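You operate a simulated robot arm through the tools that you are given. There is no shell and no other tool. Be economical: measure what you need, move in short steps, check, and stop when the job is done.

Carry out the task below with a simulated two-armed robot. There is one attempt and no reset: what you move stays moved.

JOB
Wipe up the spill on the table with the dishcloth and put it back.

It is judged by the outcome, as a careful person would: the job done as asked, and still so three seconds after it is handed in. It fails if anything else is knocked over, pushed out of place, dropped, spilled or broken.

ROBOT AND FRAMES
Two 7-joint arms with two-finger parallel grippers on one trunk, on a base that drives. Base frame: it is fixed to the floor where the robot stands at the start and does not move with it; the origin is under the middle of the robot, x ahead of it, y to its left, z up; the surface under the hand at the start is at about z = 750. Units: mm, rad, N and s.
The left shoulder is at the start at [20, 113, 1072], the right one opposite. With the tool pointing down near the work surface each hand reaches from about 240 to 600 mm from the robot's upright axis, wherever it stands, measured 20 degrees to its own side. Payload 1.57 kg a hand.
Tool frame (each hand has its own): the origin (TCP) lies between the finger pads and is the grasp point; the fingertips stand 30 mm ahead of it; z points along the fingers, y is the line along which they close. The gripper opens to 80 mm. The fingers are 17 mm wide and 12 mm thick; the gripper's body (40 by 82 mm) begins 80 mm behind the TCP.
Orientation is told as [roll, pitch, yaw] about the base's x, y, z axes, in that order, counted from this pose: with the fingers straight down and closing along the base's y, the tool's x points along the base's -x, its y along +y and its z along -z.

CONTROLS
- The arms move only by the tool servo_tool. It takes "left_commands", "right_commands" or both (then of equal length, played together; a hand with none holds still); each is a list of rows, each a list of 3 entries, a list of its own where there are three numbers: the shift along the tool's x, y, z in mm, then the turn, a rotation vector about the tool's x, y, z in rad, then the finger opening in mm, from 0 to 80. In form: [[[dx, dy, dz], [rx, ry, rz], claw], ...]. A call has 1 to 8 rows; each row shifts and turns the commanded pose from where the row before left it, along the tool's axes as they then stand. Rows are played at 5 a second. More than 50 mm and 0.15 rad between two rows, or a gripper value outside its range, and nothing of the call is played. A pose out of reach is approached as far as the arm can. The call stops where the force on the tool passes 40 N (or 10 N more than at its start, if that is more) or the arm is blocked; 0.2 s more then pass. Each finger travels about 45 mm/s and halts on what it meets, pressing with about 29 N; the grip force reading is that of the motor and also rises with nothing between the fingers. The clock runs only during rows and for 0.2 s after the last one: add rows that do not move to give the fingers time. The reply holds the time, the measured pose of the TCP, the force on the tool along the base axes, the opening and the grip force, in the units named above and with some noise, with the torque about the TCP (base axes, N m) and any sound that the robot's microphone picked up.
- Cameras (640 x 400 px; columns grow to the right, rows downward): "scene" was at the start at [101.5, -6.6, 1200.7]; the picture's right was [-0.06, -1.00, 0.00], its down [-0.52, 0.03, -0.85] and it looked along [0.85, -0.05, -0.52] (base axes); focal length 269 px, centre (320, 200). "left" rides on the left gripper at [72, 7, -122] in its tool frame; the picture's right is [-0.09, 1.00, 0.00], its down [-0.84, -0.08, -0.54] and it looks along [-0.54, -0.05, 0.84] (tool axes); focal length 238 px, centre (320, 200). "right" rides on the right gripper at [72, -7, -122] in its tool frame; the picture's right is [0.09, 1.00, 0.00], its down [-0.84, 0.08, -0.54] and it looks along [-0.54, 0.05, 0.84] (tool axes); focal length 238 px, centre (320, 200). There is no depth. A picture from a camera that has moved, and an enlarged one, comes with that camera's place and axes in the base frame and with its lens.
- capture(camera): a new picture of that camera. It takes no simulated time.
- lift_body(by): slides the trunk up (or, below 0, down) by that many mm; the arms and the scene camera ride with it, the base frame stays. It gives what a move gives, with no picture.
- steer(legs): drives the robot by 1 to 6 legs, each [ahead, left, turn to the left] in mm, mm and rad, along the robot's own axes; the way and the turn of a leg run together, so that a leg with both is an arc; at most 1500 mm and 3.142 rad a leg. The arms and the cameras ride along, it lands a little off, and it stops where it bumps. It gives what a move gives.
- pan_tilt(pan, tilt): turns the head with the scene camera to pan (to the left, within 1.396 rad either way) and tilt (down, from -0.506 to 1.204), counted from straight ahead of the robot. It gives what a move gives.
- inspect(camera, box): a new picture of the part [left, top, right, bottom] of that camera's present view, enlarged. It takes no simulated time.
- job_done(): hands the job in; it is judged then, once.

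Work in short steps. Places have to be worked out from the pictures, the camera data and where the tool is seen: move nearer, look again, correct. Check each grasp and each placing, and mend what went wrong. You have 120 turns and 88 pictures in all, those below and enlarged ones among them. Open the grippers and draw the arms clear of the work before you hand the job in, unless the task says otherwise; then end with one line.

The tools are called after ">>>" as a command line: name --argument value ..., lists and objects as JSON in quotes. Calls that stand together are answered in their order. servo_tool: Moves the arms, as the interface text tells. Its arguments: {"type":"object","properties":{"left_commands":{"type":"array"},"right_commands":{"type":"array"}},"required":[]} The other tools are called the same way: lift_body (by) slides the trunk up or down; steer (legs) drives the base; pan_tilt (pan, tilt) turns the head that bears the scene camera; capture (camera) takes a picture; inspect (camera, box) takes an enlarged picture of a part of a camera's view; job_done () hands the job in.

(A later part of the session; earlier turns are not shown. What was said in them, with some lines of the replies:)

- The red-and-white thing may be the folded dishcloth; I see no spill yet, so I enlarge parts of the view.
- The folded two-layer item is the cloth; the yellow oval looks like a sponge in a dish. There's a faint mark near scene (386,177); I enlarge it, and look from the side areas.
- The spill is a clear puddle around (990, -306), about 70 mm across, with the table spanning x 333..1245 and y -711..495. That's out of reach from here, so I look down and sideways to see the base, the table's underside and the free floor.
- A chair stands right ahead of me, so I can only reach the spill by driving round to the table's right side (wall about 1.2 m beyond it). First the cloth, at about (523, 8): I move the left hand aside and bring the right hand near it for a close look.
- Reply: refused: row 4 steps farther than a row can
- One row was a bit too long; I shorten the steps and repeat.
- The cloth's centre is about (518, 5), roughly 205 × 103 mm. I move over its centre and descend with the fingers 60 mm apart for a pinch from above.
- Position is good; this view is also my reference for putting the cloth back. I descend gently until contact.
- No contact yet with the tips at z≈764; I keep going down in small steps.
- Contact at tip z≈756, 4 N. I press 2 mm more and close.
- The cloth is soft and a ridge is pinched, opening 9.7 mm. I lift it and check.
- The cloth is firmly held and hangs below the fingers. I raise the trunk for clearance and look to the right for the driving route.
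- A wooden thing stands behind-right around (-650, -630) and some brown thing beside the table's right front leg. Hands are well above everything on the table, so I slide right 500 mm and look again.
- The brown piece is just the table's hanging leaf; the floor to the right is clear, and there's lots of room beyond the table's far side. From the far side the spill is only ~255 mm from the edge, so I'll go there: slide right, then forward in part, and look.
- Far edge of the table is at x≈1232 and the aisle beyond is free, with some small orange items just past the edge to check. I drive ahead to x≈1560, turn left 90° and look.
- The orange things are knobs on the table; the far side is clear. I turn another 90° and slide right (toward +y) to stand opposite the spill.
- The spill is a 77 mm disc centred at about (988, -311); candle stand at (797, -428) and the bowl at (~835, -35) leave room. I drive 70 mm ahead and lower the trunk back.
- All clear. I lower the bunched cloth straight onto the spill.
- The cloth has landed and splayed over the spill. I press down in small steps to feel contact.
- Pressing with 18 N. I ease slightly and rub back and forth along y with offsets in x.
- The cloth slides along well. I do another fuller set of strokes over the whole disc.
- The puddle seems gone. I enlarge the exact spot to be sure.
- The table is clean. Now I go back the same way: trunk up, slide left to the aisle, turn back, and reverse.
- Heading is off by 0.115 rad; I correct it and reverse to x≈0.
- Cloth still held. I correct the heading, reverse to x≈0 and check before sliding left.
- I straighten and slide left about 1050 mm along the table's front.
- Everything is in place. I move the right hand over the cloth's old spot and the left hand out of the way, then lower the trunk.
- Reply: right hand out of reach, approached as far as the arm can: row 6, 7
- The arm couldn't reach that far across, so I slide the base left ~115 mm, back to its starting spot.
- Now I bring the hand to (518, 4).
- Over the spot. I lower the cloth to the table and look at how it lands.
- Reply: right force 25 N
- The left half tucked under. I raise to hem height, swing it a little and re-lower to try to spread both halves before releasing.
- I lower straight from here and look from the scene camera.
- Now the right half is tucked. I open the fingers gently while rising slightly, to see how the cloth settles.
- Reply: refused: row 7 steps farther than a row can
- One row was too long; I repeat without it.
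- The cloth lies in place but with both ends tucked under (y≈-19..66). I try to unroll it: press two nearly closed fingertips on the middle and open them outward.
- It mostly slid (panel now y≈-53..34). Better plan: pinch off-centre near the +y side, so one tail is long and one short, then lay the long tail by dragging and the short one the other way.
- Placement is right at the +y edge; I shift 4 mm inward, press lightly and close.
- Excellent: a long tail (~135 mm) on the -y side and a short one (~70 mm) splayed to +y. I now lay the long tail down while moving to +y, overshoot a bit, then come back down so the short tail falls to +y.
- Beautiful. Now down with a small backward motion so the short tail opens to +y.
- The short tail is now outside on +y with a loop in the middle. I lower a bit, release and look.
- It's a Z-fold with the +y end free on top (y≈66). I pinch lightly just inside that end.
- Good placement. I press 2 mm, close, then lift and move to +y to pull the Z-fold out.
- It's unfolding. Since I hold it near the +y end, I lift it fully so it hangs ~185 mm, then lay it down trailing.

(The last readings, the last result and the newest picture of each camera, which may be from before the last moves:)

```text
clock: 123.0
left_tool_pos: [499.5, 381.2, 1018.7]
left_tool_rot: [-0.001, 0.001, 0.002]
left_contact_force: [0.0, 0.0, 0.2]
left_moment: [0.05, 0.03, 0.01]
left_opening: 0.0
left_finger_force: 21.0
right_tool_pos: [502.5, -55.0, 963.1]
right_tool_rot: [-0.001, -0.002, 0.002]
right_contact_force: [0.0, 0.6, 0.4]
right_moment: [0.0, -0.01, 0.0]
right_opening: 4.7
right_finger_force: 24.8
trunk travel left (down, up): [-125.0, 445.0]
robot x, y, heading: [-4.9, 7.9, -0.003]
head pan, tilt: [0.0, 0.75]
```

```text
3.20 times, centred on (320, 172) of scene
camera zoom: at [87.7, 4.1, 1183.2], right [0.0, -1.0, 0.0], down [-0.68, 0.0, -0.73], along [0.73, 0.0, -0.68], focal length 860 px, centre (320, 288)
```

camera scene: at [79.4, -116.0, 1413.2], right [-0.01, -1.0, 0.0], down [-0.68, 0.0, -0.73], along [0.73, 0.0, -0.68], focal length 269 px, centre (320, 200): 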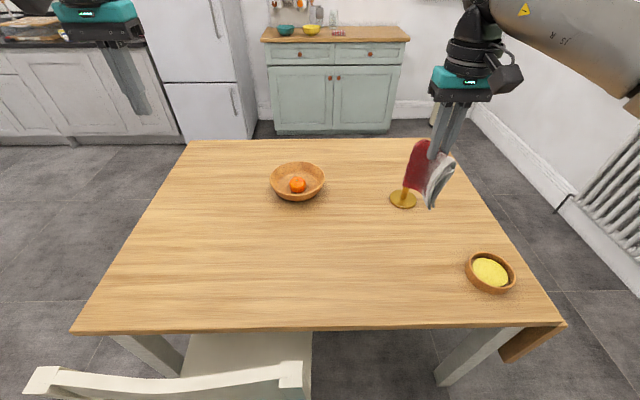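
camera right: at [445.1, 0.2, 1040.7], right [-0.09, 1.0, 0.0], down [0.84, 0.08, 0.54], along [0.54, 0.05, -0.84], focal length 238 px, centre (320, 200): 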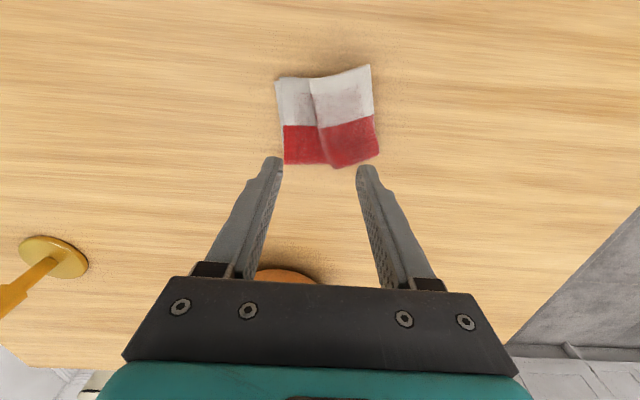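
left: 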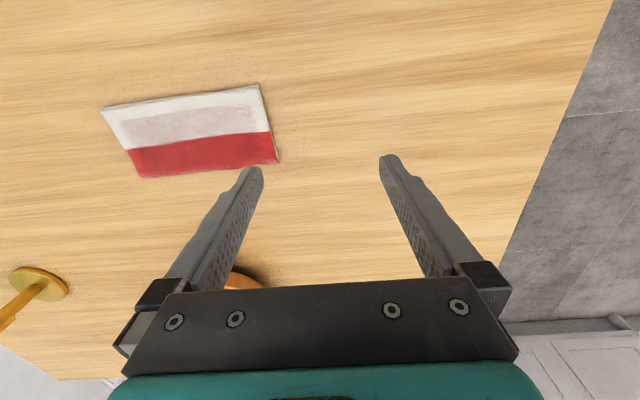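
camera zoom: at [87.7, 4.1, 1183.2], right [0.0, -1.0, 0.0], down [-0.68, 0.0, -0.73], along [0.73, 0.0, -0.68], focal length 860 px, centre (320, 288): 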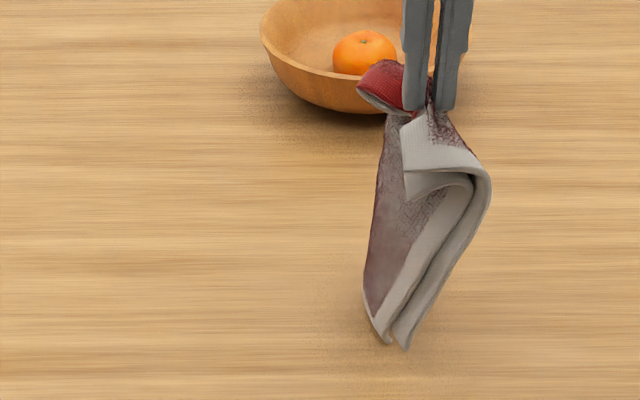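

Nearly straight hanging. I shift 45 mm to -y, then lower along an arc to +y so it lies out flat.

>>> servo_tool --right_commands '[[[0, -45, 0], [0, 0, 0], 0], [[0, 0, 20], [0, 0, 0], 0], [[0, 40, 5], [0, 0, 0], 0], [[0, 40, 13], [0, 0, 0], 0], [[0, 40, 23], [0, 0, 0], 0], [[0, 35, 30], [0, 0, 0], 0], [[0, 25, 30], [0, 0, 0], 0], [[0, 0, 0], [0, 0, 0], 0]]'

>>> inspect --camera "scene" --box '[220, 140, 420, 265]'

```text
clock: 124.8
left_tool_pos: [500.3, 380.2, 1017.6]
left_tool_rot: [0.0, -0.001, -0.001]
left_contact_force: [-0.1, 0.0, 0.3]
left_moment: [-0.01, 0.0, -0.02]
left_opening: 0.0
left_finger_force: 21.7
right_tool_pos: [507.4, 81.7, 840.9]
right_tool_rot: [-0.002, 0.002, -0.001]
right_contact_force: [1.3, -0.2, 0.0]
right_moment: [-0.01, -0.01, 0.03]
right_opening: 4.1
right_finger_force: 24.5
trunk travel left (down, up): [-125.0, 445.0]
robot x, y, heading: [-7.1, 7.6, -0.003]
head pan, tilt: [0.0, 0.75]
```

```text
3.20 times, centred on (320, 202) of scene
camera zoom: at [87.8, 4.0, 1183.2], right [0.0, -1.0, 0.0], down [-0.68, 0.0, -0.73], along [0.73, 0.0, -0.68], focal length 860 px, centre (320, 192)
```

zoom: 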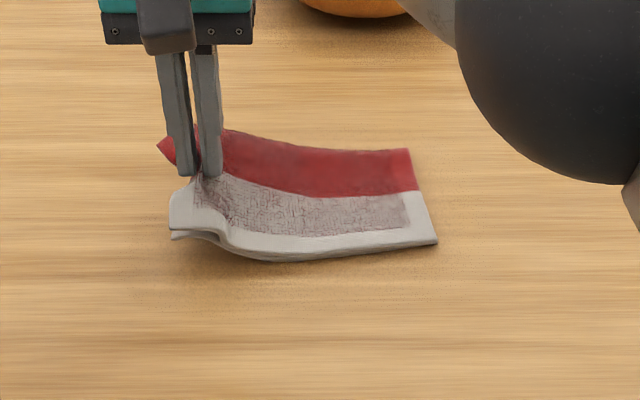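

Laid out flat. I lower the end and release it.

>>> servo_tool --right_commands '[[[0, 4, 15], [0, 0, 0], 0], [[0, 2, 15], [0, 0, 0], 0], [[0, 0, 12], [0, 0, 0], 0], [[0, 0, 0], [0, 0, 0], 12], [[0, 0, 0], [0, 0, 0], 25], [[0, 0, -15], [0, 0, 0], 35], [[0, 0, -45], [0, 0, 0], 35], [[0, 0, -45], [0, 0, 0], 35]]'

>>> inspect --camera "scene" --box '[220, 140, 420, 265]'

>>> capture --camera "right"

```text
clock: 126.6
left_tool_pos: [499.8, 379.4, 1018.1]
left_tool_rot: [0.0, 0.001, 0.0]
left_contact_force: [-0.2, 0.2, 0.0]
left_moment: [0.01, -0.02, -0.01]
left_opening: 0.2
left_finger_force: 21.0
right_tool_pos: [504.7, 91.4, 908.6]
right_tool_rot: [0.0, 0.0, 0.0]
right_contact_force: [-0.6, -0.3, -0.7]
right_moment: [0.01, 0.01, 0.02]
right_opening: 34.8
right_finger_force: 0.0
trunk travel left (down, up): [-125.0, 445.0]
robot x, y, heading: [-6.5, 5.3, 0.001]
head pan, tilt: [0.0, 0.75]
```

```text
3.20 times, centred on (320, 202) of scene
camera zoom: at [87.5, 4.2, 1183.3], right [0.0, -1.0, 0.0], down [-0.68, 0.0, -0.73], along [0.73, 0.0, -0.68], focal length 860 px, centre (320, 192)
```

zoom: 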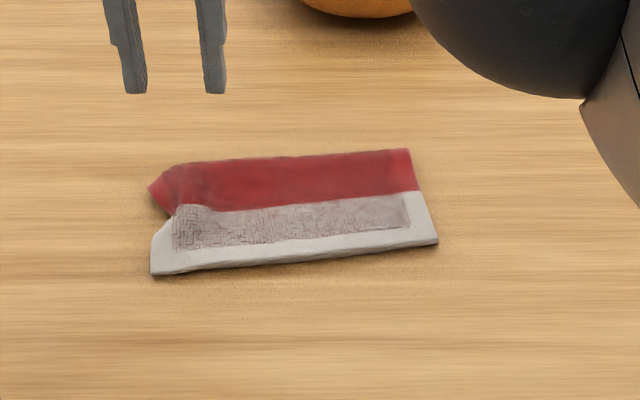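

```text
30 pictures are left
camera right: at [432.4, 84.9, 1030.1], right [-0.09, 1.0, 0.0], down [0.84, 0.08, 0.54], along [0.54, 0.05, -0.84], focal length 238 px, centre (320, 200)
```

right: 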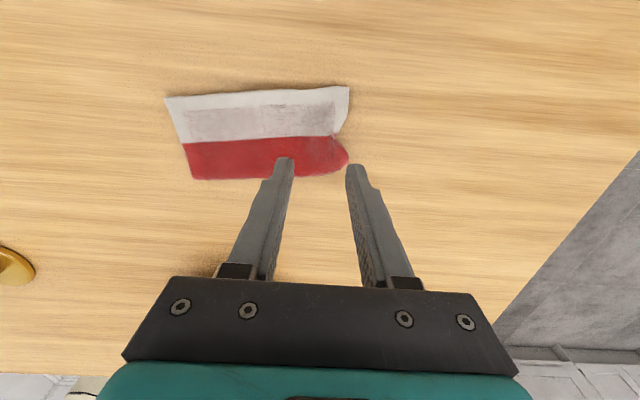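

Now it lies flat; centre ≈(531, 23) and yawed ~0.12 rad versus the original (≈(520, 5)). I press with open fingers on its middle and slide/turn it into place.

>>> servo_tool --right_commands '[[[-13, -34, 0], [0, 0, 0], 60], [[-13, -34, 0], [0, 0, 0], 80], [[0, 0, 45], [0, 0, 0], 80], [[0, 0, 45], [0, 0, 0], 80], [[0, 0, 26], [0, 0, 0], 80], [[0, 0, 4], [0, 0, 0], 80], [[0, 0, 0], [0, 0, 0], 80]]'

```text
clock: 128.2
left_tool_pos: [498.4, 380.8, 1019.9]
left_tool_rot: [-0.001, -0.001, 0.0]
left_contact_force: [-0.3, 0.0, -0.3]
left_moment: [-0.02, 0.01, 0.0]
left_opening: 0.3
left_finger_force: 21.5
right_tool_pos: [534.0, 20.8, 787.8]
right_tool_rot: [0.001, -0.003, -0.001]
right_contact_force: [0.2, 0.9, 3.1]
right_moment: [-0.01, -0.02, -0.01]
right_opening: 80.2
right_finger_force: 0.0
trunk travel left (down, up): [-125.0, 445.0]
robot x, y, heading: [-5.5, 2.3, 0.0]
head pan, tilt: [0.0, 0.75]
```

Contact with 3 N; I press a bit more and slide with a turn in small steps, then lift.

>>> servo_tool --right_commands '[[[0, 0, 2], [0, 0, 0], 80], [[2, -4, 0], [0, 0, 0.03], 80], [[3, -5, 0], [0, 0, 0.03], 80], [[3, -5, 0], [0, 0, 0.03], 80], [[2, -4, 0], [0, 0, 0.03], 80], [[0, 0, 0], [0, 0, 0], 80], [[0, 0, -40], [0, 0, 0], 80], [[0, 0, -50], [0, 0, 0], 80]]'

>>> inspect --camera "scene" --box '[220, 140, 420, 265]'

```text
clock: 130.0
left_tool_pos: [498.9, 380.8, 1018.0]
left_tool_rot: [-0.001, -0.001, 0.0]
left_contact_force: [-0.8, 0.0, -1.2]
left_moment: [0.0, 0.01, 0.0]
left_opening: 0.0
left_finger_force: 21.4
right_tool_pos: [527.2, 5.0, 869.4]
right_tool_rot: [-0.004, 0.003, -0.123]
right_contact_force: [0.0, -0.5, -0.1]
right_moment: [-0.01, 0.0, -0.01]
right_opening: 79.9
right_finger_force: 0.0
trunk travel left (down, up): [-125.0, 445.0]
robot x, y, heading: [-9.6, 9.5, 0.004]
head pan, tilt: [0.0, 0.75]
```

```text
3.20 times, centred on (320, 202) of scene
camera zoom: at [87.6, 4.0, 1183.2], right [0.0, -1.0, 0.0], down [-0.68, 0.0, -0.73], along [0.73, 0.0, -0.68], focal length 860 px, centre (320, 192)
```

zoom: 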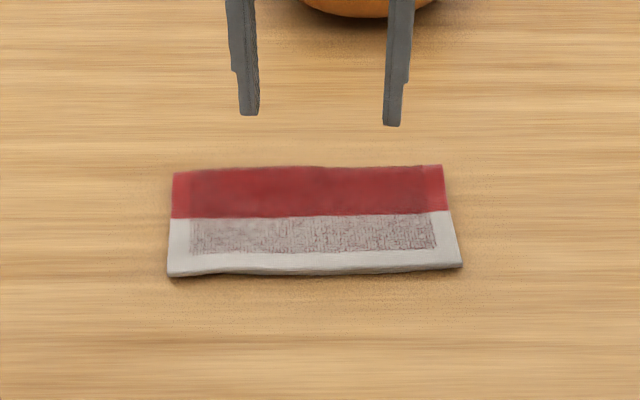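

The cloth is flat again and matches its original corners within ~5–8 mm. I draw the right hand up and away and take a final look.

>>> servo_tool --right_commands '[[[0, 0, -45], [0, 0, -0.12], 80], [[20, -30, -30], [0, 0, 0], 80], [[20, -40, -15], [0, 0, 0], 80], [[20, -45, 0], [0, 0, 0], 80], [[20, -45, 0], [0, 0, 0], 80], [[0, -40, 0], [0, 0, 0], 80]]'

>>> servo_tool --left_commands '[[[0, 0, 0], [0, 0, 0], 20], [[0, 0, 0], [0, 0, 0], 40], [[0, 0, 0], [0, 0, 0], 60], [[0, 0, 0], [0, 0, 0], 80], [[0, 0, 0], [0, 0, 0], 80], [[0, 0, 0], [0, 0, 0], 80]]'

>>> pan_tilt --pan -0.061 --tilt 0.55

>>> capture --camera "scene"

>>> inspect --camera "scene" --box '[335, 150, 431, 210]'

```text
clock: 131.4
left_tool_pos: [500.0, 379.7, 1018.9]
left_tool_rot: [-0.001, 0.0, -0.001]
left_contact_force: [-0.3, -0.5, -0.1]
left_moment: [0.0, 0.01, 0.0]
left_opening: 0.0
left_finger_force: 21.1
right_tool_pos: [443.5, -195.2, 959.9]
right_tool_rot: [-0.001, -0.001, 0.001]
right_contact_force: [-0.5, 0.6, 0.1]
right_moment: [0.02, 0.02, 0.0]
right_opening: 80.0
right_finger_force: 0.1
trunk travel left (down, up): [-125.0, 445.0]
robot x, y, heading: [-9.6, 4.5, 0.001]
head pan, tilt: [0.0, 0.75]
```

```text
clock: 132.8
left_tool_pos: [498.6, 381.3, 1019.0]
left_tool_rot: [0.0, 0.001, 0.0]
left_contact_force: [0.5, 0.8, 0.2]
left_moment: [-0.01, 0.03, -0.02]
left_opening: 79.8
left_finger_force: 0.0
right_tool_pos: [444.2, -194.5, 959.7]
right_tool_rot: [0.0, 0.001, 0.001]
right_contact_force: [0.5, 0.9, 0.4]
right_moment: [-0.03, 0.03, 0.0]
right_opening: 79.9
right_finger_force: 0.2
trunk travel left (down, up): [-125.0, 445.0]
robot x, y, heading: [-10.4, 7.9, 0.004]
head pan, tilt: [0.0, 0.75]
```

```text
clock: 133.5
left_tool_pos: [499.7, 379.3, 1018.2]
left_tool_rot: [0.001, -0.001, 0.0]
left_contact_force: [0.4, 0.3, -1.0]
left_moment: [-0.04, -0.02, 0.01]
left_opening: 79.8
left_finger_force: 0.0
right_tool_pos: [442.9, -193.7, 959.6]
right_tool_rot: [0.0, -0.001, 0.0]
right_contact_force: [0.5, 0.8, -1.2]
right_moment: [-0.01, -0.01, -0.01]
right_opening: 79.6
right_finger_force: 0.0
trunk travel left (down, up): [-125.0, 445.0]
robot x, y, heading: [-8.3, 7.2, -0.003]
head pan, tilt: [-0.061, 0.55]
```

```text
28 pictures are left
camera scene: at [94.5, -1.5, 1200.6], right [-0.06, -1.0, 0.0], down [-0.52, 0.03, -0.85], along [0.85, -0.05, -0.52], focal length 269 px, centre (320, 200)
```

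scene: 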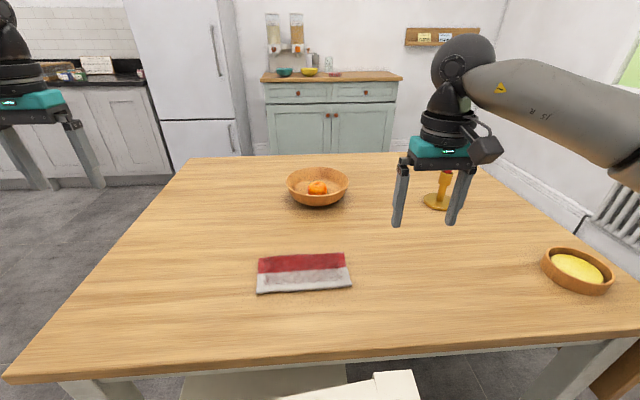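

```text
6.67 times, centred on (383, 180) of scene
camera zoom: at [94.5, -1.5, 1200.6], right [-0.06, -1.0, 0.0], down [-0.52, 0.03, -0.85], along [0.85, -0.05, -0.52], focal length 1791 px, centre (-100, 333)
```

zoom: 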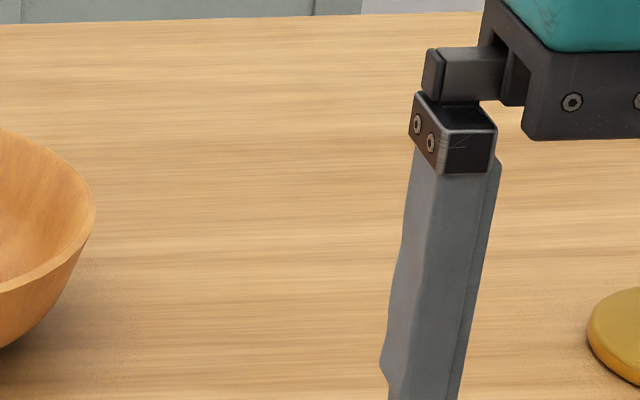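

The scene matches the start picture: the cloth is back in place, the spill is gone and nothing else has moved. Both grippers are open and clear, so I hand in.

>>> job_done

```text
The job is handed in.
```

I wiped up the spill and put the dishcloth back flat, within about 10 mm of where it was; nothing else on the table was moved.
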